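You operate a simulated robot arm through the tools that you are given. There is no shell and no other tool. Be economical: measure what you need, move in short steps, check, and stop when the job is done.

The job below is to be done with a simulated robot arm. You get a single attempt, and the scene is never put back.

TASK
Lock the rail stop at 50 mm and butt the short shaft against it.
Fine: slide the stop to its mark, tighten both its knobs into their green bands; then push the shaft along the scale rail up to the stop.

It is judged by the outcome, as a careful person would: the job done as asked, and still so three seconds after it is handed in. It fails if anything else is knocked over, pushed out of place, dropped, spilled or broken.

THE ROBOT
A 6-joint arm with a four-finger gripper on a trunk, on a base that drives. Base frame: it is fixed to the floor where the robot stands at the start and does not move with it; the origin is under the middle of the robot, x ahead of it, y to its left, z up; the surface under the hand at the start is at about z = 0.86. Readings come in m, rad, newtons and seconds.
With the tool pointing down near the work surface it reaches from about 0.14 to 0.92 m from the robot's upright axis, wherever it stands. Its first joint turns from -2.897 to 2.897 rad. Places, roughly: lock knob [0.5, -0.3, 0.9]; rail stop [0.5, -0.2, 0.9]; stop knob [0.5, -0.2, 0.9]. Payload 3.43 kg.
The tool frame sits at the grasp point between the pads (the TCP): z along the fingers, y along the line on which they close. The tips reach 0.03 m beyond it. Largest opening 0.12 m; the body of the gripper starts 0.085 m behind the TCP.
Orientation is that of the tool frame in the base frame, as a unit quaternion [w, x, y, z]. With the fingers straight down and closing along the base's y, the tool's x points along the base's -x, its y along +y and its z along -z.

THE INTERFACE
- The arm moves only by the tool move_arm. Its argument "targets" is a list of rows, each a list of 6 numbers: the shift along the base's x, y, z in m, then the turn, a rotation vector about the base's x, y, z in rad. In form: [[x, y, z, wx, wy, wz], ...]. A call has 1 to 8 rows; each row is the pose to reach, as a shift and turn from the pose commanded when the call began. "hand" is the opening, from 0 (shut) to 1 (fully open), set as the call begins (left out, the last holds). A row lasts 0.2 s, in which the tool goes at most 0.05 m and 0.15 rad; a call with a longer step from one row to the next is refused whole, and so is a gripper value outside its range. Where a pose cannot be reached the arm comes as near as it can. A force on the tool above 40 N (or 10 N above the force at the start of the call, whichever is more), or a blocked arm, ends the call early, and 0.2 s more pass. Each finger halts on what it meets, pressing with about 28 N; the grip force reading is that of the motor and also rises with nothing between the fingers. The clock runs only during rows and for 0.2 s after the last one: add rows that repeat a pose to give the fingers time. It gives the time, the measured TCP pose, the force on the tool (base axes), the opening and the grip force at its end, in the units of the frame above (readings bear some noise), with the torque about the TCP (base axes, N m) and any sound that the robot's microphone picked up, and new pictures: "pictures" is both (left out), scene, wrist or none.
- Cameras (640 x 400 px; columns grow to the right, rows downward): "scene" is now at [0.0727, 0.1815, 1.5523]; the picture's right is [-0.21, -0.98, 0.00], its down [-0.37, 0.08, -0.93] and it looks along [0.90, -0.19, -0.38] (base axes); focal length 256 px, centre (320, 200). "wrist" rides on the gripper at [0.071, -0.017, -0.121] in the tool frame; the picture's right is [0.23, 0.97, 0.00], its down [-0.81, 0.19, -0.55] and it looks along [-0.54, 0.13, 0.83] (tool axes); focal length 275 px, centre (320, 200). There is no depth. A picture from a camera that has moved, and an enlarged one, comes with that camera's place and axes in the base frame and with its lens.
- slide_trunk(by): slides the trunk up (or, below 0, down) by that many m; the arm and the scene camera ride with it, the base frame stays. It gives what a move gives, with no picture.
- roll_base(legs): drives the robot by 1 to 6 legs, each [ahead, left, turn to the left] in m, m and rad, along the robot's own axes; the way and the turn of a leg run together, so that a leg with both is an arc; at most 1.5 m and 3.142 rad a leg. The arm and the cameras ride along, it lands a little off, and it stops where it bumps. It gives what a move gives, and a new picture of the scene camera.
- pan_tilt(pan, tilt): turns the head with the scene camera to pan (to the left, within 2.094 rad either way) and tilt (down, from -0.506 to 1.204), counted from straight ahead of the robot. It gives what a move gives, and a new picture of the scene camera.
- close_up(camera, box): a new picture of the part [left, top, right, bottom] of that camera's present view, enlarged. No time passes.
- finish_job(): hands the job in; it is judged then, once.

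Go step by step. Nothing tells you exact positions but the pictures and the camera data: compare them with the known pose of the tool, close in by small moves and look again before you grip or let go. The budget is 120 turns and 260 pictures, counting those below and the enlarged ones. Unless the task says otherwise, let go and move clear before handing in, and close with one line.

The tools are called after "Request:" as a command line: name --pt "numbers of a row" for each row, then --argument value for the rest, lists and objects as JSON in quotes. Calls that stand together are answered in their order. move_arm: Moves the arm, as the interface text tells. Its arguments: {"type":"object","properties":{"targets":{"type":"array","items":{"type":"array","items":{"type":"number"}}},"hand":{"type":"number"},"pictures":{"type":"string","enum":["both","scene","wrist","none"]}},"required":["targets"]} The other tools are called the same way: slide_trunk (by) slides the trunk up or down; roll_base (legs) drives the base; pan_tilt (pan, tilt) turns the head that bears the scene camera; close_up (camera, box) takes an enlarged picture of a part of a camera's view; finish_job () hands the job in.

At the start:

```text
time: 0.0
position: [0.5466, -0.052, 1.2417]
tool_rot: [0.0, 0.0, 1.0, 0.0]
contact_force: [0.0, -0.8, -0.5]
torque: [-0.02, -0.01, -0.02]
opening: 0.12
finger_force: 0.0
trunk travel left (down, up): [-0.1, 0.44]
robot x, y, heading: [-0.0, -0.0013, -0.006]
head pan, tilt: [-1.724, 1.201]
```

scene: 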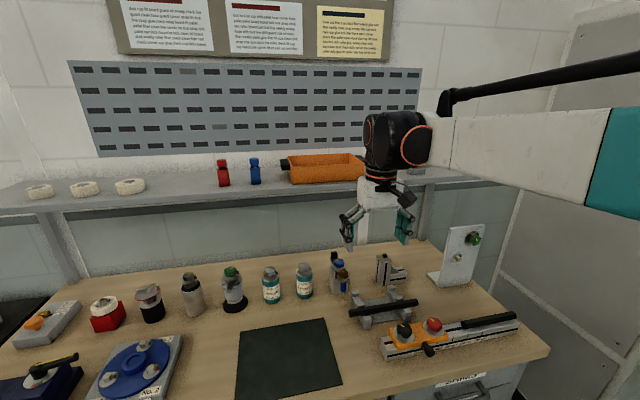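
wrist: 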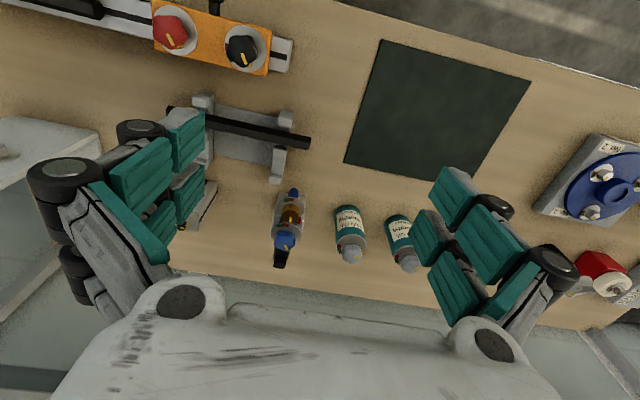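

I see the scale rail with an orange stop carrying a black and a red knob, and two black shafts. I will look closer first.

Request:
close_up --camera "scene" --box '[340, 280, 540, 400]'

Request:
close_up --camera "wrist" --box '[0, 0, 320, 200]'

```text
3.20 times, centred on (440, 340) of scene
camera zoom: at [0.0727, 0.1815, 1.5523], right [-0.21, -0.98, 0.0], down [-0.37, 0.08, -0.93], along [0.9, -0.19, -0.38], focal length 820 px, centre (-64, -248)
```

zoom: 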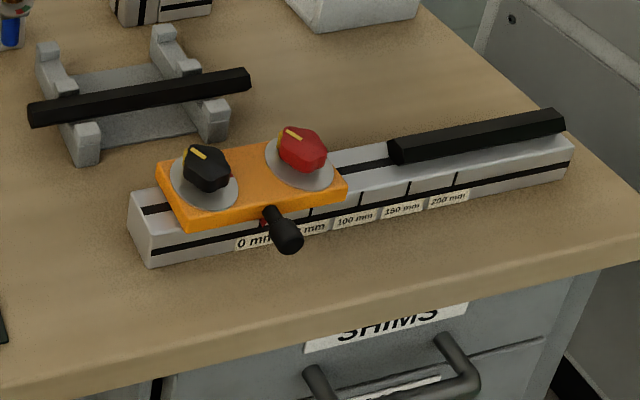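

```text
2.00 times, centred on (160, 100) of wrist
camera zoom: at [0.4758, -0.0697, 1.3617], right [-0.23, 0.97, 0.0], down [0.81, 0.19, 0.55], along [0.54, 0.13, -0.83], focal length 551 px, centre (640, 400)
```

zoom: 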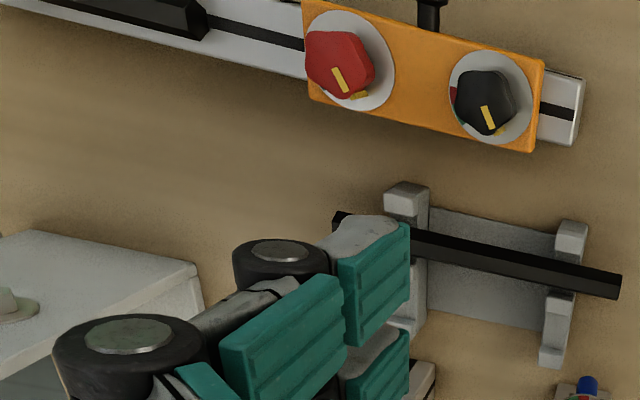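

The short shaft lies on the rail at right and the stop is near the 0 mm end, around [0.54, -0.21]. I'll bring the wrist camera above the rail.

Request:
move_arm --pt "-0.02 -0.035 -0.015 0 0 0" --pt "-0.04 -0.07 -0.03 0 0 0" --pt "-0.06 -0.105 -0.045 0 0 0" --pt "-0.08 -0.14 -0.06 0 0 0" --pt "-0.1 -0.175 -0.075 0 0 0" --pt "-0.12 -0.2 -0.09 0 0 0" --pt "-0.14 -0.22 -0.1 0 0 0" --pt "-0.14 -0.22 -0.1 0 0 0"

```text
time: 1.8
position: [0.4078, -0.276, 1.1431]
tool_rot: [0.0, 0.0, 1.0, 0.0]
contact_force: [-1.3, -0.3, -0.4]
torque: [-0.02, -0.03, 0.01]
opening: 0.1201
finger_force: 0.1
trunk travel left (down, up): [-0.1, 0.44]
robot x, y, heading: [0.003, -0.0017, -0.002]
head pan, tilt: [-1.724, 1.201]
camera scene: at [-0.0162, 0.1247, 1.5091], right [-1.0, -0.03, 0.0], down [-0.02, 0.78, -0.63], along [0.02, -0.63, -0.78], focal length 256 px, centre (320, 200)
camera wrist: at [0.3371, -0.294, 1.2639], right [-0.23, 0.97, 0.0], down [0.81, 0.19, 0.55], along [0.54, 0.13, -0.83], focal length 275 px, centre (320, 200)
```

scene: 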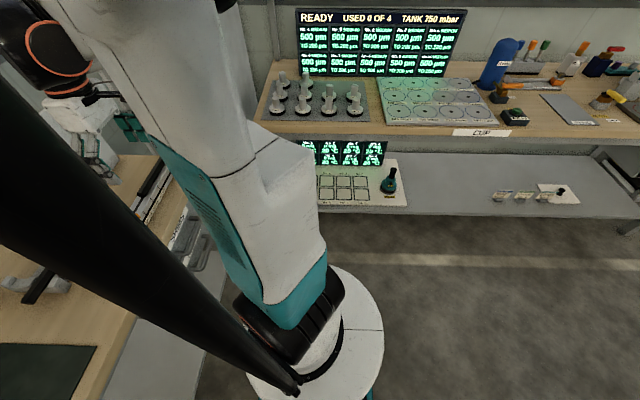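
wrist: 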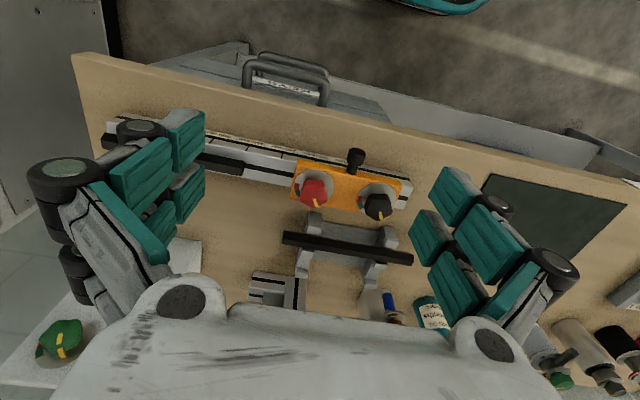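

The head swung away with the move; I'll point it back at the rail and zoom the wrist view.

Request:
pan_tilt --pan -0.5 --tilt 0.75

Request:
close_up --camera "wrist" --box '[280, 120, 440, 220]'

Request:
close_up --camera "wrist" --box '[90, 100, 290, 225]'

```text
time: 3.2
position: [0.4086, -0.2756, 1.1433]
tool_rot: [0.001, 0.0, 1.0, 0.0]
contact_force: [-0.5, 0.1, 0.8]
torque: [0.01, 0.0, -0.01]
opening: 0.1199
finger_force: 0.0
trunk travel left (down, up): [-0.1, 0.44]
robot x, y, heading: [0.0028, 0.003, -0.003]
head pan, tilt: [-0.499, 0.75]
camera scene: at [0.0538, 0.1591, 1.5206], right [-0.5, -0.86, 0.0], down [-0.59, 0.34, -0.73], along [0.64, -0.37, -0.68], focal length 256 px, centre (320, 200)
```

scene: 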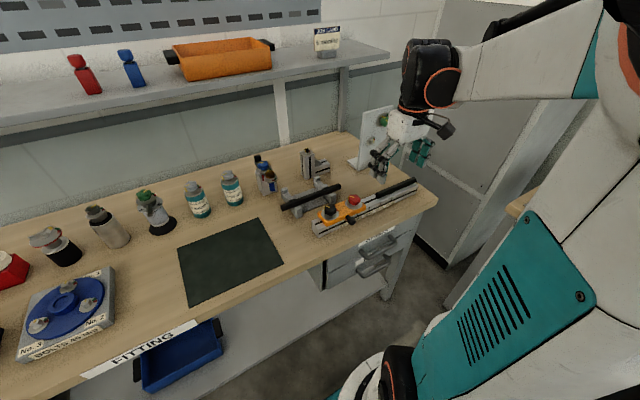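

```text
4.00 times, centred on (360, 170) of wrist
camera zoom: at [0.3377, -0.2936, 1.2639], right [-0.23, 0.97, 0.0], down [0.81, 0.19, 0.55], along [0.54, 0.13, -0.83], focal length 1101 px, centre (160, 320)
```

zoom: 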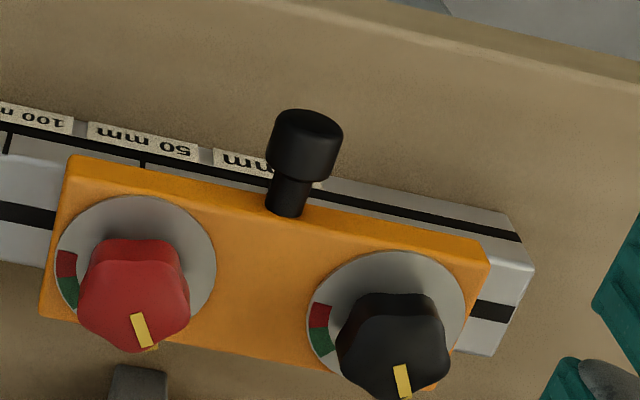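

```text
3.20 times, centred on (190, 162) of wrist
camera zoom: at [0.3377, -0.2936, 1.2639], right [-0.23, 0.97, 0.0], down [0.81, 0.19, 0.55], along [0.54, 0.13, -0.83], focal length 881 px, centre (736, 320)
```

zoom: 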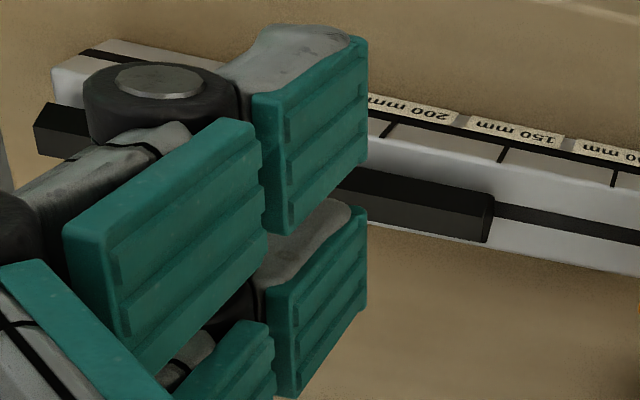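

Knob marks need roughly 60-90° clockwise to reach green (red beyond). I need a sharper look at the scale and the stop's index.

Request:
close_up --camera "scene" --box '[300, 170, 428, 250]'

Request:
close_up --camera "scene" --box '[310, 190, 374, 230]'

```text
5.00 times, centred on (364, 210) of scene
camera zoom: at [0.0538, 0.1591, 1.5206], right [-0.5, -0.86, 0.0], down [-0.59, 0.34, -0.73], along [0.64, -0.37, -0.68], focal length 1282 px, centre (100, 150)
```

zoom: 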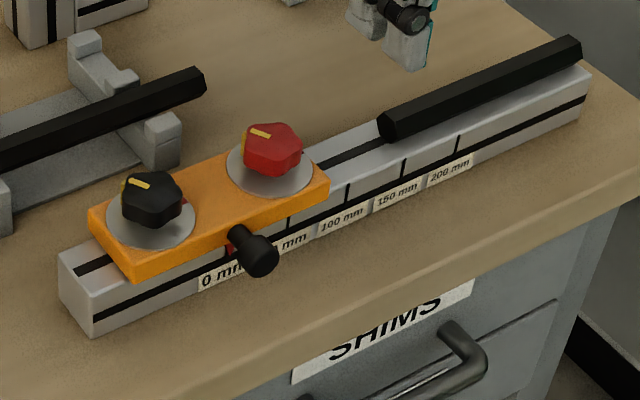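

```text
10.00 times, centred on (342, 210) of scene
camera zoom: at [0.0538, 0.1591, 1.5206], right [-0.5, -0.86, 0.0], down [-0.59, 0.34, -0.73], along [0.64, -0.37, -0.68], focal length 2564 px, centre (100, 100)
```

zoom: 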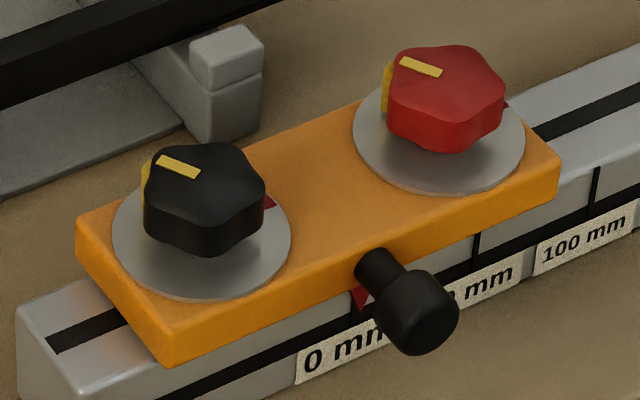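

The stop has a red pointer under its middle, now near 0 mm; the rail runs along base y at x≈0.542 and the handle points at me. I'll lower the wrist camera for an accurate view of pointer and scale.

Request:
move_arm --pt "-0.01 -0.005 -0.04 0 0 0" --pt "-0.02 -0.01 -0.08 0 0 0" --pt "-0.03 -0.015 -0.12 0 0 0" --pt "-0.03 -0.015 -0.12 0 0 0" --pictures "wrist"

Request:
close_up --camera "wrist" --box '[256, 160, 448, 280]'

```text
time: 4.2
position: [0.3792, -0.2882, 1.0252]
tool_rot: [0.0, 0.0, 1.0, 0.001]
contact_force: [-0.1, 0.1, 0.4]
torque: [0.06, -0.03, 0.01]
opening: 0.12
finger_force: 0.1
trunk travel left (down, up): [-0.1, 0.44]
robot x, y, heading: [-0.002, -0.0001, -0.002]
head pan, tilt: [-0.499, 0.75]
camera wrist: at [0.3084, -0.3064, 1.1456], right [-0.23, 0.97, 0.0], down [0.81, 0.19, 0.55], along [0.54, 0.13, -0.83], focal length 275 px, centre (320, 200)
```

wrist: 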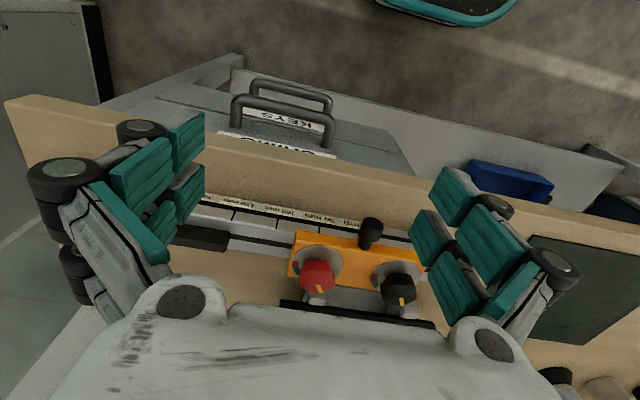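

```text
3.33 times, centred on (352, 220) of wrist
camera zoom: at [0.3084, -0.3064, 1.1456], right [-0.23, 0.97, 0.0], down [0.81, 0.19, 0.55], along [0.54, 0.13, -0.83], focal length 918 px, centre (213, 133)
```

zoom: 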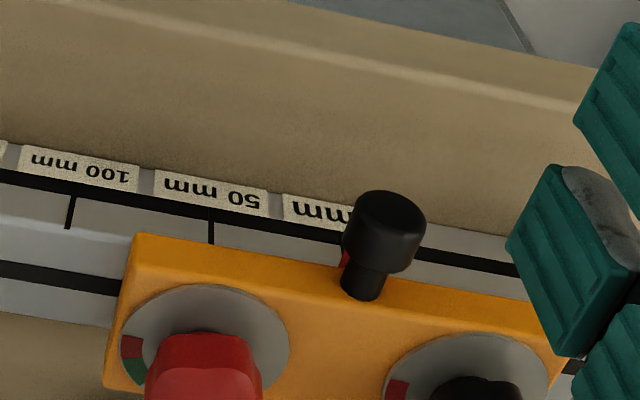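

The handle cap's end is at about [0.479, -0.206, 0.910], and the 50 mm tick is about 50 mm toward -y. I'll bring the open fingers above the cap.

Request:
move_arm --pt "0.037 0.0275 0 0 0 0" --pt "0.074 0.055 0 0 0 0" --pt "0.11 0.082 0 0 0 0" --pt "0.11 0.082 -0.03 0 0 0" --pt "0.11 0.082 -0.04 0 0 0" --pt "0.11 0.082 -0.04 0 0 0" --hand 0.6

Request:
close_up --camera "scene" --box '[290, 130, 450, 230]'

```text
time: 5.6
position: [0.4862, -0.2049, 0.9807]
tool_rot: [0.0, -0.001, 1.0, 0.0]
contact_force: [0.2, -0.4, 0.2]
torque: [-0.02, -0.03, 0.0]
opening: 0.072
finger_force: 0.1
trunk travel left (down, up): [-0.1, 0.44]
robot x, y, heading: [-0.0001, 0.0052, 0.0]
head pan, tilt: [-0.499, 0.75]
camera scene: at [0.0547, 0.1613, 1.5202], right [-0.48, -0.88, 0.0], down [-0.6, 0.33, -0.73], along [0.64, -0.35, -0.68], focal length 256 px, centre (320, 200)
camera wrist: at [0.4155, -0.2233, 1.1015], right [-0.23, 0.97, 0.0], down [0.81, 0.19, 0.55], along [0.54, 0.13, -0.83], focal length 275 px, centre (320, 200)
```

scene: 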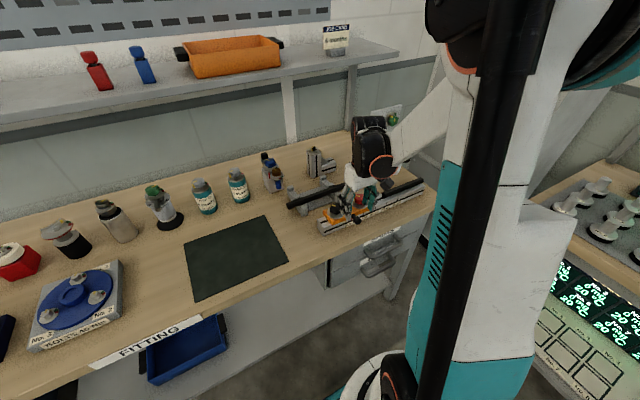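
wrist: 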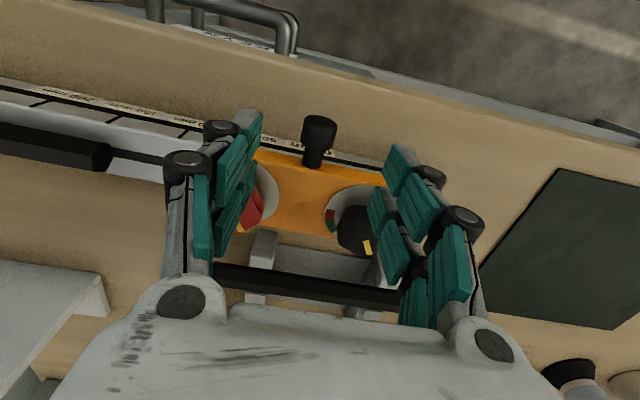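

```text
4.00 times, centred on (370, 180) of scene
camera zoom: at [0.0547, 0.1613, 1.5202], right [-0.48, -0.88, 0.0], down [-0.6, 0.33, -0.73], along [0.64, -0.35, -0.68], focal length 1026 px, centre (120, 280)
```

zoom: 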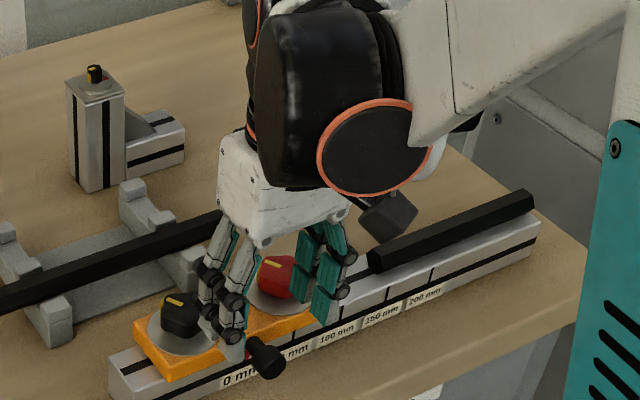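

The cap lies centred between the fingers. I'll lower over it and check before closing.

Request:
move_arm --pt "0.002 -0.001 -0.03 0 0 0" --pt "0.002 -0.001 -0.06 0 0 0" --pt "0.002 -0.001 -0.073 0 0 0" --pt "0.002 -0.001 -0.073 0 0 0" --pictures "wrist"

Request:
close_up --camera "scene" --box '[290, 150, 450, 250]'

```text
time: 6.1
position: [0.4866, -0.2043, 0.9523]
tool_rot: [0.004, 0.0, 1.0, -0.002]
contact_force: [7.3, 0.7, 89.5]
torque: [0.03, -2.02, 0.05]
opening: 0.0639
finger_force: 42.6
trunk travel left (down, up): [-0.1, 0.44]
robot x, y, heading: [0.0015, 0.0026, 0.002]
head pan, tilt: [-0.499, 0.75]
stopped in row 2: the force on the tool passed its limit at 84 N (the readings are from after the stop); the commanded pose is now the measured one
camera wrist: at [0.4146, -0.2223, 1.0736], right [-0.23, 0.97, 0.0], down [0.81, 0.19, 0.56], along [0.54, 0.13, -0.83], focal length 275 px, centre (320, 200)
```

wrist: 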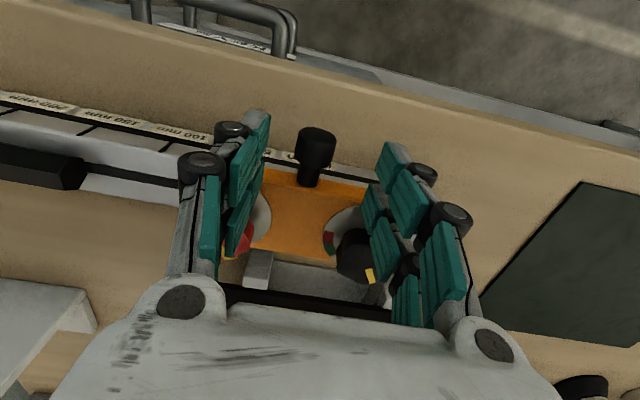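

```text
4.00 times, centred on (370, 200) of scene
camera zoom: at [0.0497, 0.1636, 1.5215], right [-0.48, -0.88, 0.0], down [-0.6, 0.33, -0.73], along [0.64, -0.35, -0.68], focal length 1026 px, centre (120, 200)
```

zoom: 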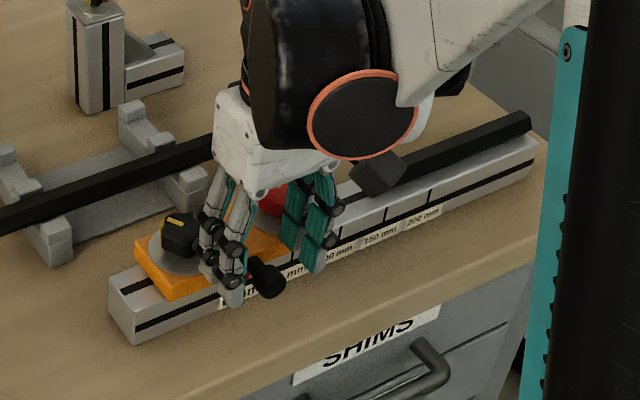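

Something pressed at 89 N, so I back straight up and examine the finger shape.

Request:
move_arm --pt "0 0 0.03 0 0 0" --pt "0 0 0.06 0 0 0" --pt "0 0 0.06 0 0 0" --hand 0.6 --pictures "wrist"

Request:
close_up --camera "wrist" --box '[150, 80, 502, 300]'

Request:
close_up --camera "scene" --box '[310, 130, 438, 210]'

```text
time: 6.9
position: [0.4877, -0.2056, 1.0078]
tool_rot: [0.0, 0.0, 1.0, 0.0]
contact_force: [0.3, 0.6, -0.8]
torque: [-0.02, -0.03, -0.03]
opening: 0.0719
finger_force: 0.0
trunk travel left (down, up): [-0.1, 0.44]
robot x, y, heading: [0.0002, 0.001, 0.001]
head pan, tilt: [-0.499, 0.75]
camera wrist: at [0.4171, -0.2236, 1.1288], right [-0.23, 0.97, 0.0], down [0.81, 0.19, 0.55], along [0.54, 0.13, -0.83], focal length 275 px, centre (320, 200)
```

wrist: 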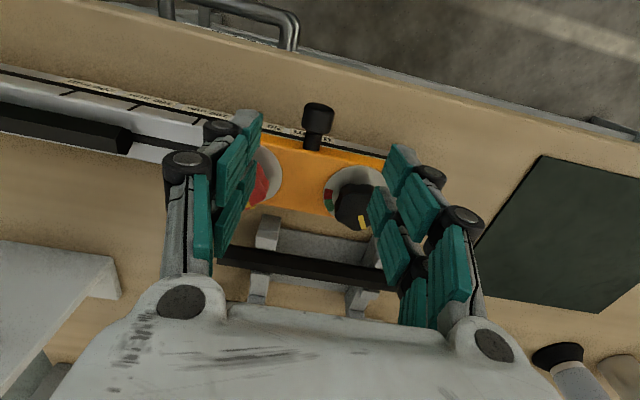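

```text
1.82 times, centred on (326, 190) of wrist
camera zoom: at [0.4171, -0.2236, 1.1288], right [-0.23, 0.97, 0.0], down [0.81, 0.19, 0.55], along [0.54, 0.13, -0.83], focal length 500 px, centre (309, 218)
```

zoom: 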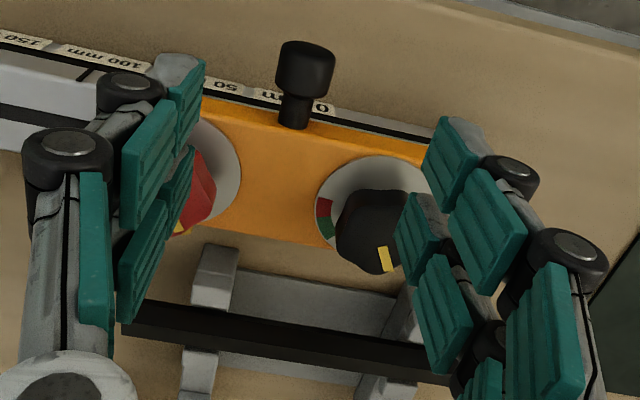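

```text
5.00 times, centred on (374, 170) of scene
camera zoom: at [0.0549, 0.1611, 1.5202], right [-0.48, -0.88, 0.0], down [-0.6, 0.33, -0.73], along [0.64, -0.35, -0.68], focal length 1282 px, centre (50, 350)
```

zoom: 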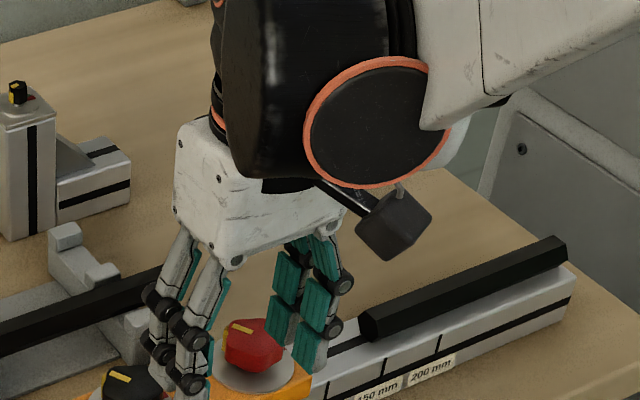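

The gripper has two digits per side, at roughly ±0.017 along x, and the rear ones hit the stop plate. I'll shift back so only the rear digits straddle the cap, then lower.

Request:
move_arm --pt "-0.015 0 0 0 0 0" --pt "-0.015 0 -0.03 0 0 0" --pt "-0.015 0 -0.06 0 0 0" --pt "-0.015 0 -0.08 0 0 0" --pt "-0.015 0 -0.095 0 0 0" --pt "-0.015 0 -0.095 0 0 0" --pictures "wrist"

Request:
close_up --camera "wrist" --box '[200, 80, 440, 230]'

Request:
close_up --camera "scene" --box '[310, 160, 438, 240]'

```text
time: 8.3
position: [0.4752, -0.2068, 0.9127]
tool_rot: [0.0, 0.0, 1.0, 0.0]
contact_force: [0.4, -0.1, -0.4]
torque: [0.04, 0.01, -0.03]
opening: 0.0719
finger_force: 0.1
trunk travel left (down, up): [-0.1, 0.44]
robot x, y, heading: [-0.002, 0.0008, -0.0]
head pan, tilt: [-0.499, 0.75]
camera wrist: at [0.4038, -0.2246, 1.0338], right [-0.23, 0.97, 0.0], down [0.81, 0.19, 0.55], along [0.54, 0.13, -0.83], focal length 275 px, centre (320, 200)
```

wrist: 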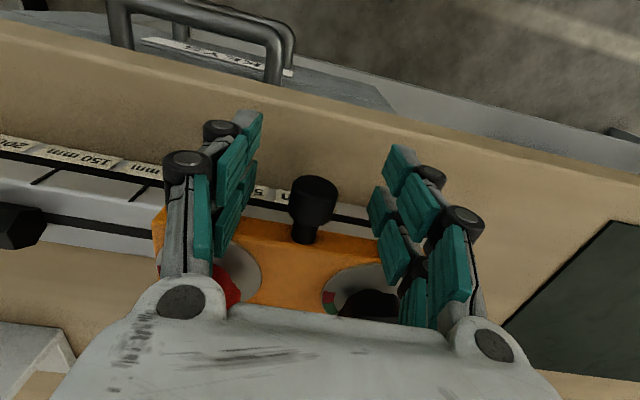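

```text
2.67 times, centred on (320, 155) of wrist
camera zoom: at [0.4038, -0.2246, 1.0338], right [-0.23, 0.97, 0.0], down [0.81, 0.19, 0.55], along [0.54, 0.13, -0.83], focal length 734 px, centre (320, 320)
```

zoom: 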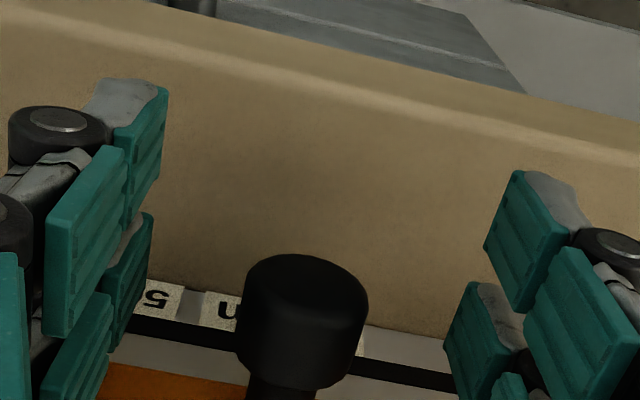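

```text
5.00 times, centred on (374, 200) of scene
camera zoom: at [0.0551, 0.1611, 1.5203], right [-0.48, -0.88, 0.0], down [-0.6, 0.33, -0.73], along [0.64, -0.35, -0.68], focal length 1282 px, centre (50, 200)
```

zoom: 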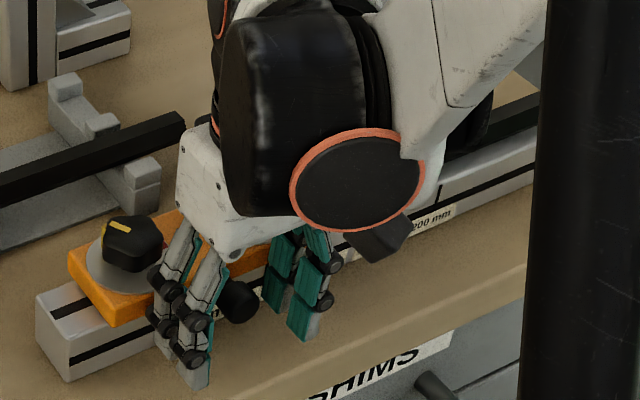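

The rear digits straddle the cap with no contact. I close on it.

Request:
move_arm --pt "0 0 0 0 0 0" --pt "0 0 0 0 0 0" --pt "0 0 0 0 0 0" --hand 0.1 --pictures "wrist"

Request:
close_up --camera "wrist" --box '[200, 80, 440, 230]'

```text
time: 9.1
position: [0.4746, -0.2082, 0.9133]
tool_rot: [0.001, 0.001, 1.0, 0.0]
contact_force: [1.9, -9.2, 6.5]
torque: [-0.11, -0.08, -0.18]
opening: 0.0204
finger_force: 45.3
trunk travel left (down, up): [-0.1, 0.44]
robot x, y, heading: [-0.0026, 0.0057, -0.007]
head pan, tilt: [-0.499, 0.75]
camera wrist: at [0.4036, -0.2255, 1.0341], right [-0.23, 0.97, 0.0], down [0.81, 0.19, 0.55], along [0.54, 0.13, -0.83], focal length 275 px, centre (320, 200)
```

wrist: 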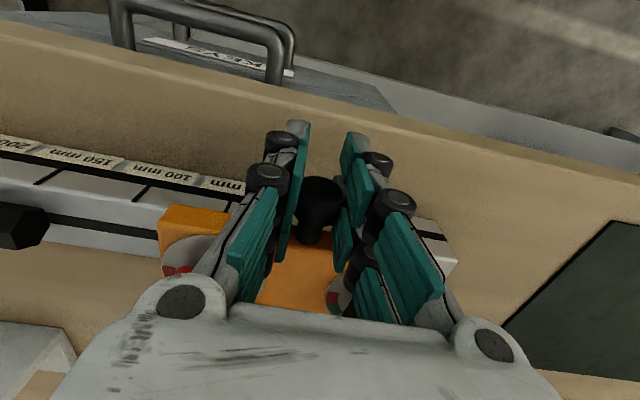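

```text
2.67 times, centred on (320, 155) of wrist
camera zoom: at [0.4036, -0.2255, 1.0341], right [-0.23, 0.97, 0.0], down [0.81, 0.19, 0.55], along [0.54, 0.13, -0.83], focal length 734 px, centre (320, 320)
```

zoom: 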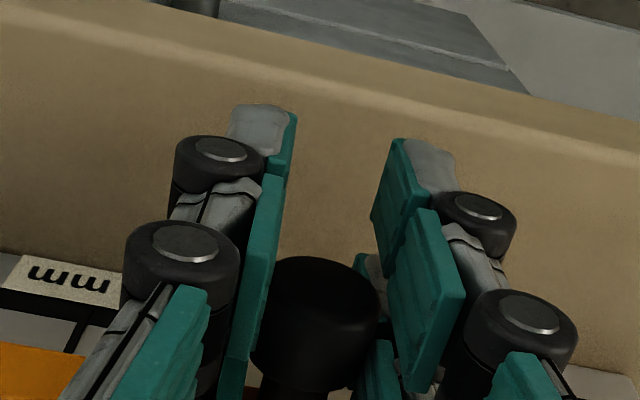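

The cap is held. I slide it 40 mm toward -y, then check the pointer.

Request:
move_arm --pt "0 -0.01 0 0 0 0" --pt "0 -0.02 0 0 0 0" --pt "0 -0.03 0 0 0 0" --pt "0 -0.04 0 0 0 0" --pt "0 -0.04 0 0 0 0" --pictures "wrist"

Request:
close_up --camera "scene" --box '[310, 170, 406, 230]'

```text
time: 10.3
position: [0.4748, -0.247, 0.9132]
tool_rot: [0.0, 0.0, 1.0, 0.0]
contact_force: [9.5, -0.6, -15.3]
torque: [-0.04, -0.22, 0.19]
opening: 0.0204
finger_force: 45.3
trunk travel left (down, up): [-0.1, 0.44]
robot x, y, heading: [0.0003, 0.001, -0.001]
head pan, tilt: [-0.499, 0.75]
camera wrist: at [0.4037, -0.265, 1.0341], right [-0.23, 0.97, 0.0], down [0.81, 0.19, 0.55], along [0.54, 0.13, -0.83], focal length 275 px, centre (320, 200)
```

wrist: 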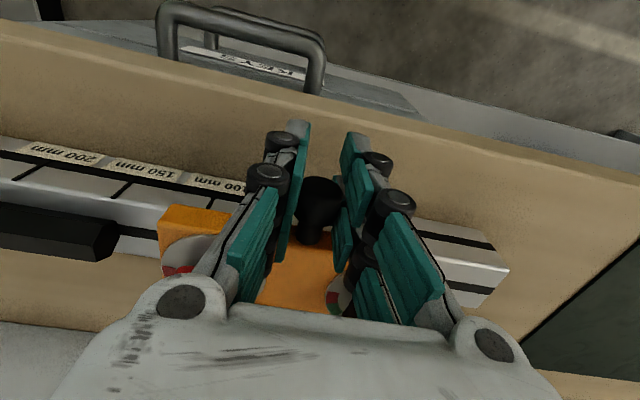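

```text
6.67 times, centred on (358, 200) of scene
camera zoom: at [0.0568, 0.1607, 1.5201], right [-0.48, -0.88, 0.0], down [-0.6, 0.33, -0.73], along [0.64, -0.35, -0.68], focal length 1709 px, centre (67, 200)
```

zoom: 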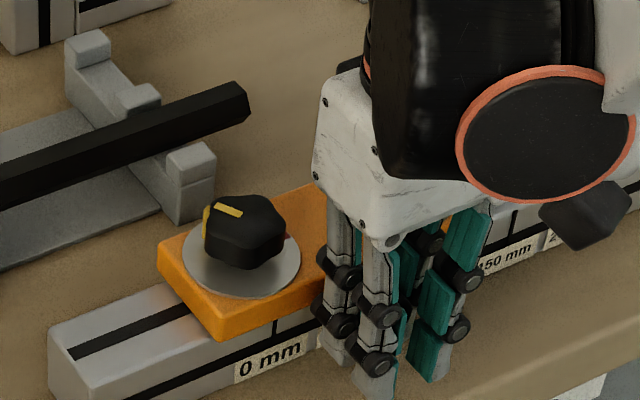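

It slides well. I'll release and retreat to measure the pointer against the ticks.

Request:
move_arm --pt "0 0 0 0 0 0" --pt "0 0 0 0 0 0" --pt "-0.04 0 0 0 0 0" --pt "-0.08 0 0.02 0 0 0" --pt "-0.1 0 0.06 0 0 0" --pt "-0.1 0 0.1 0 0 0" --pt "-0.1 0 0.1 0 0 0" --hand 0.6 --pictures "wrist"

Request:
close_up --camera "scene" --box '[320, 180, 400, 230]'

Request:
close_up --camera "wrist" --box '[240, 180, 400, 280]'

```text
time: 11.9
position: [0.3734, -0.2451, 1.0145]
tool_rot: [-0.001, 0.0, 1.0, 0.0]
contact_force: [-0.4, 0.4, -0.4]
torque: [0.01, -0.01, 0.01]
opening: 0.0721
finger_force: 0.0
trunk travel left (down, up): [-0.1, 0.44]
robot x, y, heading: [-0.0007, 0.0001, 0.002]
head pan, tilt: [-0.499, 0.75]
camera wrist: at [0.3028, -0.264, 1.1341], right [-0.23, 0.97, 0.0], down [0.81, 0.19, 0.55], along [0.54, 0.13, -0.83], focal length 275 px, centre (320, 200)
```

wrist: 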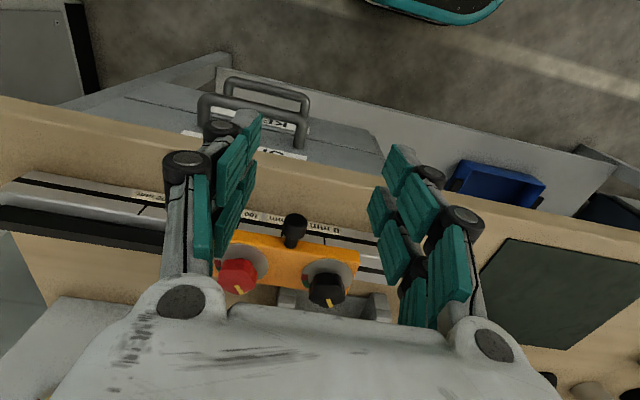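

```text
8.00 times, centred on (360, 205) of scene
camera zoom: at [0.0547, 0.1614, 1.5202], right [-0.48, -0.88, 0.0], down [-0.6, 0.33, -0.73], along [0.64, -0.35, -0.68], focal length 2051 px, centre (0, 160)
```

zoom: 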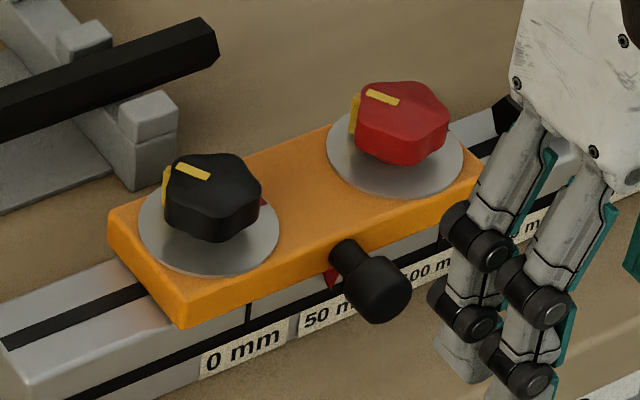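

```text
4.00 times, centred on (320, 230) of wrist
camera zoom: at [0.3028, -0.264, 1.1341], right [-0.23, 0.97, 0.0], down [0.81, 0.19, 0.55], along [0.54, 0.13, -0.83], focal length 1101 px, centre (320, 80)
```

zoom: 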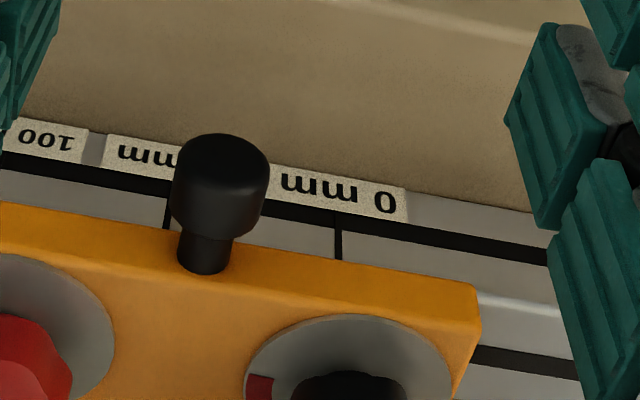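

The pointer is hidden behind the handle from here (it reads about 42 from the scene camera). I'll view from the -y side with the fingers shut.

Request:
move_arm --pt "0 -0.045 0 0 0 0" --pt "0 -0.09 0 0 0 0" --pt "0 -0.135 0 0 0 0" --pt "0 -0.18 0 0 0 0" --pt "0 -0.18 0 0 0 0" --hand 0 --pictures "wrist"

Request:
close_up --camera "wrist" --box '[370, 200, 498, 280]'

Request:
close_up --camera "scene" --box '[340, 190, 388, 220]'

```text
time: 13.1
position: [0.3732, -0.425, 1.0105]
tool_rot: [0.0, 0.0, 1.0, 0.0]
contact_force: [-0.8, -0.9, 0.0]
torque: [0.02, -0.01, 0.0]
opening: 0.0002
finger_force: 28.3
trunk travel left (down, up): [-0.1, 0.44]
robot x, y, heading: [0.0, 0.0027, 0.001]
head pan, tilt: [-0.499, 0.75]
camera wrist: at [0.3025, -0.444, 1.1305], right [-0.23, 0.97, 0.0], down [0.81, 0.19, 0.55], along [0.54, 0.13, -0.83], focal length 275 px, centre (320, 200)
```

wrist: 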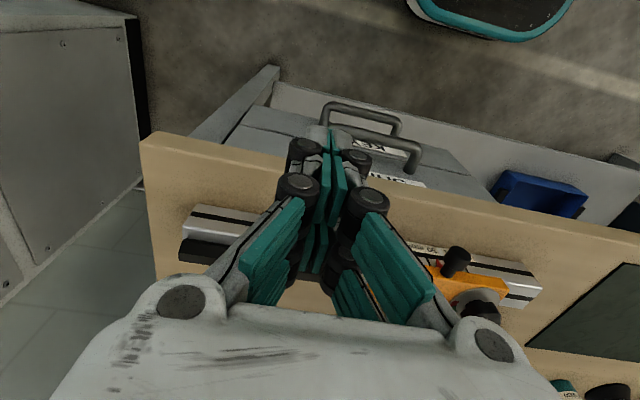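

```text
5.00 times, centred on (434, 240) of wrist
camera zoom: at [0.3025, -0.444, 1.1305], right [-0.23, 0.97, 0.0], down [0.81, 0.19, 0.55], along [0.54, 0.13, -0.83], focal length 1376 px, centre (-250, 0)
```

zoom: 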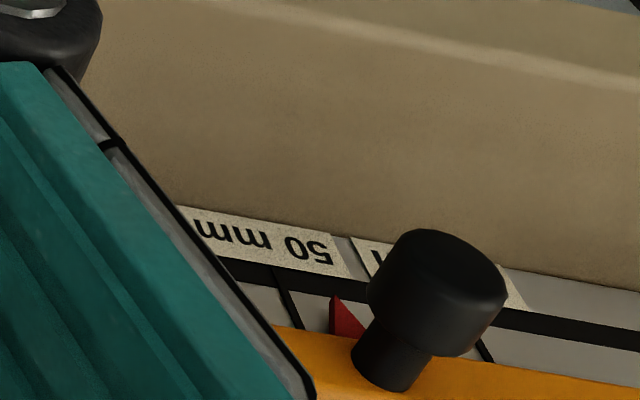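

```text
13.33 times, centred on (364, 205) of scene
camera zoom: at [0.055, 0.1605, 1.5203], right [-0.48, -0.88, 0.0], down [-0.6, 0.33, -0.73], along [0.64, -0.35, -0.68], focal length 3418 px, centre (-267, 133)
```

zoom: 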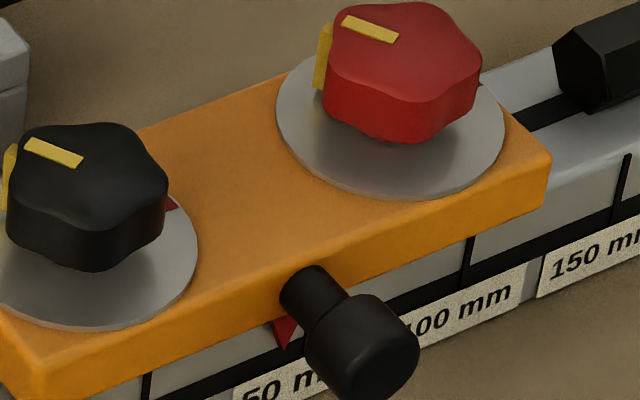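

Combining both sides' parallax, the pointer stands at about 39.8 mm. I go back to the cap the way I came.

Request:
move_arm --pt "0 0.045 0 0 0 0" --pt "0 0.09 0 0 0 0" --pt "0 0.135 0 0 0 0" --pt "0 0.18 0 0 0 0" --pt "0 0.18 -0.04 0 0 0" --pt "0.02 0.18 -0.08 0 0 0" --pt "0.06 0.18 -0.1 0 0 0" --pt "0.1 0.18 -0.1 0 0 0" --hand 0.6 --pictures "wrist"

```text
time: 14.9
position: [0.473, -0.2485, 0.9116]
tool_rot: [0.0, 0.0, 1.0, 0.0]
contact_force: [0.6, 0.2, -0.7]
torque: [0.0, 0.05, -0.01]
opening: 0.072
finger_force: 0.1
trunk travel left (down, up): [-0.1, 0.44]
robot x, y, heading: [-0.0001, -0.0023, -0.001]
head pan, tilt: [-0.499, 0.75]
camera wrist: at [0.4024, -0.267, 1.0316], right [-0.23, 0.97, 0.0], down [0.81, 0.19, 0.55], along [0.54, 0.13, -0.83], focal length 275 px, centre (320, 200)
```

wrist: 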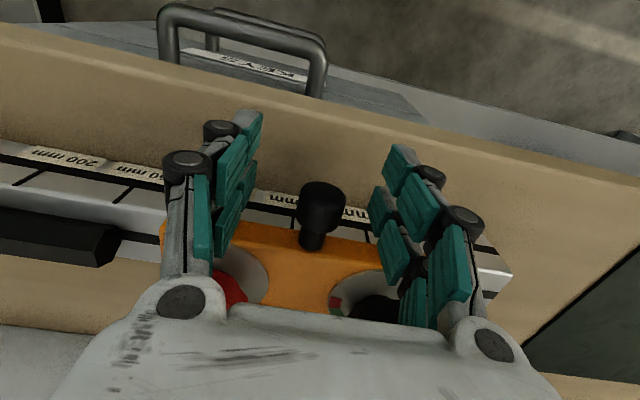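

In place around the cap again; I close and push a further 10.2 mm.

Request:
move_arm --pt "0 0 0 0 0 0" --pt "0 0 0 0 0 0" --pt "0 0 0 0 0 0" --pt "0 -0.005 0 0 0 0" --pt "0 -0.0102 0 0 0 0" --pt "0 -0.0102 0 0 0 0" --pt "0 -0.0102 0 0 0 0" --hand 0.1 --pictures "none"

Request:
move_arm --pt "0 0 0 0 0 0" --pt "0 0 0 0 0 0" --pt "-0.04 0 0 0 0 0" --pt "-0.08 0 0.02 0 0 0" --pt "-0.1 0 0.06 0 0 0" --pt "-0.1 0 0.1 0 0 0" --hand 0.6 --pictures "none"

Request:
move_arm --pt "0 -0.045 0 0 0 0" --pt "0 -0.09 0 0 0 0" --pt "0 -0.135 0 0 0 0" --pt "0 -0.18 0 0 0 0" --pt "0 -0.18 0 0 0 0" --hand 0 --pictures "wrist"

Request:
close_up --camera "wrist" --box '[370, 200, 498, 280]'

Request:
close_up --camera "scene" --box '[340, 190, 388, 220]'

```text
time: 16.5
position: [0.4728, -0.2571, 0.912]
tool_rot: [-0.001, 0.0, 1.0, 0.0]
contact_force: [1.2, 2.0, -17.6]
torque: [-0.03, -0.53, 0.06]
opening: 0.0219
finger_force: 45.5
trunk travel left (down, up): [-0.1, 0.44]
robot x, y, heading: [-0.0041, -0.0007, 0.0]
head pan, tilt: [-0.499, 0.75]
```

```text
time: 17.9
position: [0.3717, -0.2542, 1.0156]
tool_rot: [-0.001, 0.0, 1.0, 0.0]
contact_force: [0.4, 0.6, 0.7]
torque: [0.0, -0.01, 0.01]
opening: 0.0721
finger_force: 0.1
trunk travel left (down, up): [-0.1, 0.44]
robot x, y, heading: [0.0019, -0.0005, 0.001]
head pan, tilt: [-0.499, 0.75]
```

```text
time: 19.1
position: [0.3716, -0.4378, 1.013]
tool_rot: [0.0, 0.0, 1.0, -0.001]
contact_force: [-0.1, -0.2, 0.1]
torque: [0.04, -0.02, 0.01]
opening: 0.0001
finger_force: 27.8
trunk travel left (down, up): [-0.1, 0.44]
robot x, y, heading: [0.0018, 0.0008, 0.003]
head pan, tilt: [-0.499, 0.75]
camera wrist: at [0.3011, -0.4562, 1.1338], right [-0.23, 0.97, 0.0], down [0.81, 0.19, 0.55], along [0.54, 0.13, -0.83], focal length 275 px, centre (320, 200)
```

wrist: 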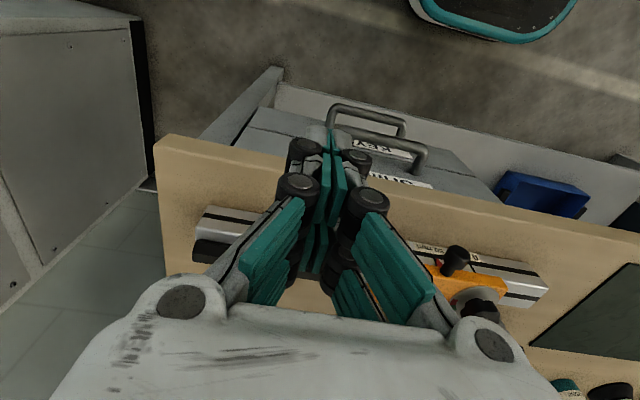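

```text
5.00 times, centred on (434, 240) of wrist
camera zoom: at [0.3011, -0.4562, 1.1338], right [-0.23, 0.97, 0.0], down [0.81, 0.19, 0.55], along [0.54, 0.13, -0.83], focal length 1376 px, centre (-250, 0)
```

zoom: 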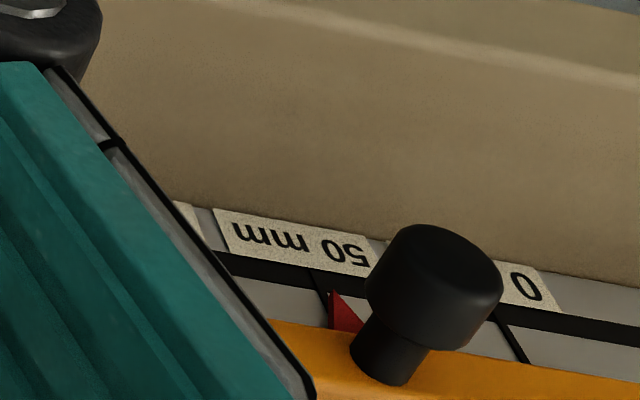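

```text
13.33 times, centred on (364, 205) of scene
camera zoom: at [0.055, 0.1604, 1.5203], right [-0.48, -0.88, 0.0], down [-0.6, 0.33, -0.73], along [0.64, -0.35, -0.68], focal length 3418 px, centre (-267, 133)
```

zoom: 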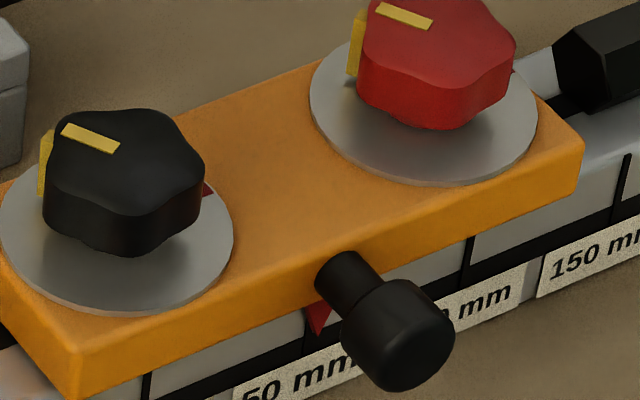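

Apparently close to 50 now. I'll zoom harder to settle the last millimetre.

Request:
close_up --camera "wrist" --box '[422, 245, 486, 285]'

Request:
close_up --camera "scene" --box '[348, 202, 380, 222]'

```text
10.00 times, centred on (454, 265) of wrist
camera zoom: at [0.3011, -0.4562, 1.1338], right [-0.23, 0.97, 0.0], down [0.81, 0.19, 0.55], along [0.54, 0.13, -0.83], focal length 2753 px, centre (-1020, -450)
```

zoom: 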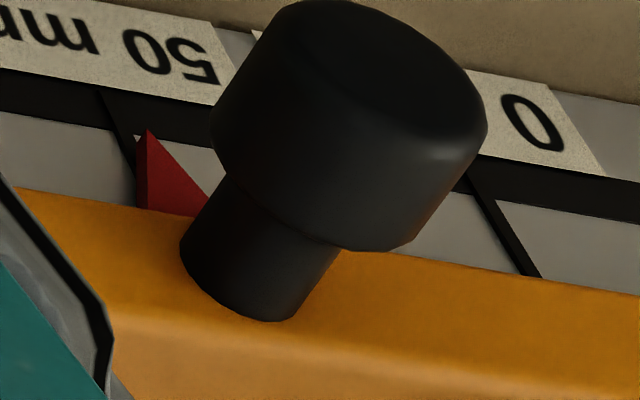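

```text
16.00 times, centred on (364, 212) of scene
camera zoom: at [0.055, 0.1604, 1.5203], right [-0.48, -0.88, 0.0], down [-0.6, 0.33, -0.73], along [0.64, -0.35, -0.68], focal length 4102 px, centre (-384, 8)
```

zoom: 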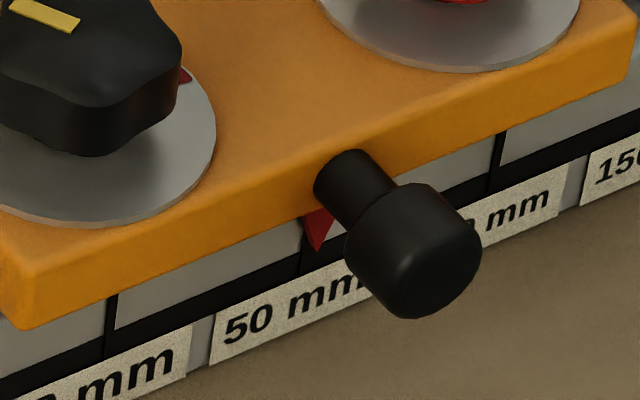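

The parallax balance puts the pointer at 50.2 mm, close enough. Next I look at the knobs' dials from above.

Request:
move_arm --pt "0 0 0.04 0 0 0" --pt "0.02 0.04 0.07 0 0 0" --pt "0.035 0.08 0.09 0 0 0" --pt "0.05 0.12 0.11 0 0 0" --pt "0.07 0.155 0.12 0 0 0" --pt "0.09 0.17 0.13 0 0 0" --pt "0.09 0.17 0.13 0 0 0" --hand 1 --pictures "wrist"

Request:
close_up --camera "wrist" --box '[240, 130, 400, 230]'

```text
refused: row 2 steps farther than a row can; nothing moved
```

```text
4.00 times, centred on (320, 180) of wrist
camera zoom: at [0.3011, -0.4562, 1.1338], right [-0.23, 0.97, 0.0], down [0.81, 0.19, 0.55], along [0.54, 0.13, -0.83], focal length 1101 px, centre (320, 280)
```

zoom: 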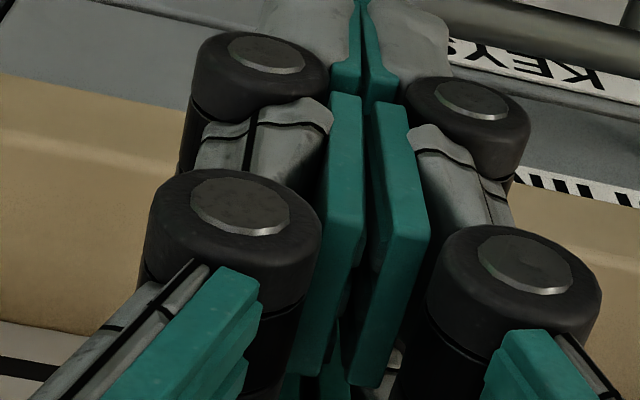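

That move had too long a step; I repeat it with shorter rows.

Request:
move_arm --pt "0 0 0.04 0 0 0" --pt "0.01 0.02 0.08 0 0 0" --pt "0.02 0.05 0.11 0 0 0" --pt "0.035 0.09 0.125 0 0 0" --pt "0.055 0.13 0.13 0 0 0" --pt "0.075 0.16 0.13 0 0 0" --pt "0.09 0.17 0.13 0 0 0" --pt "0.09 0.17 0.13 0 0 0" --hand 1 --pictures "wrist"

Request:
close_up --camera "wrist" --box '[240, 130, 400, 230]'

```text
time: 20.9
position: [0.4622, -0.2666, 1.1456]
tool_rot: [0.0, 0.0, 1.0, 0.0]
contact_force: [0.5, -0.4, -0.3]
torque: [-0.01, -0.01, 0.02]
opening: 0.12
finger_force: 0.2
trunk travel left (down, up): [-0.1, 0.44]
robot x, y, heading: [0.0041, 0.0001, -0.001]
head pan, tilt: [-0.499, 0.75]
camera wrist: at [0.391, -0.2859, 1.2655], right [-0.23, 0.97, 0.0], down [0.81, 0.19, 0.55], along [0.54, 0.13, -0.83], focal length 275 px, centre (320, 200)
```

wrist: 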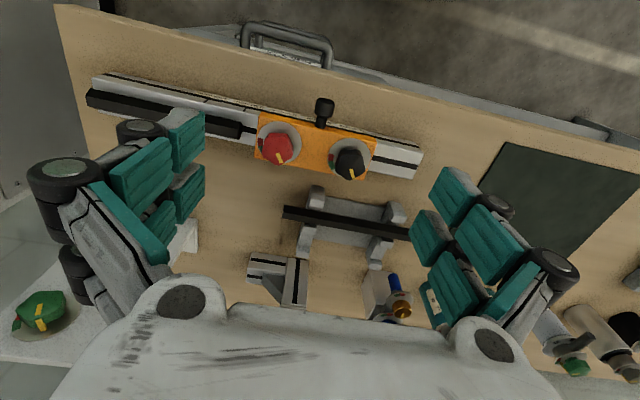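

```text
4.00 times, centred on (320, 180) of wrist
camera zoom: at [0.391, -0.2859, 1.2655], right [-0.23, 0.97, 0.0], down [0.81, 0.19, 0.55], along [0.54, 0.13, -0.83], focal length 1101 px, centre (320, 280)
```

zoom: 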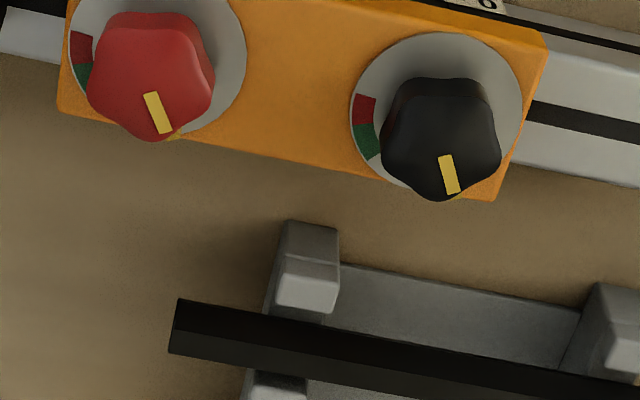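

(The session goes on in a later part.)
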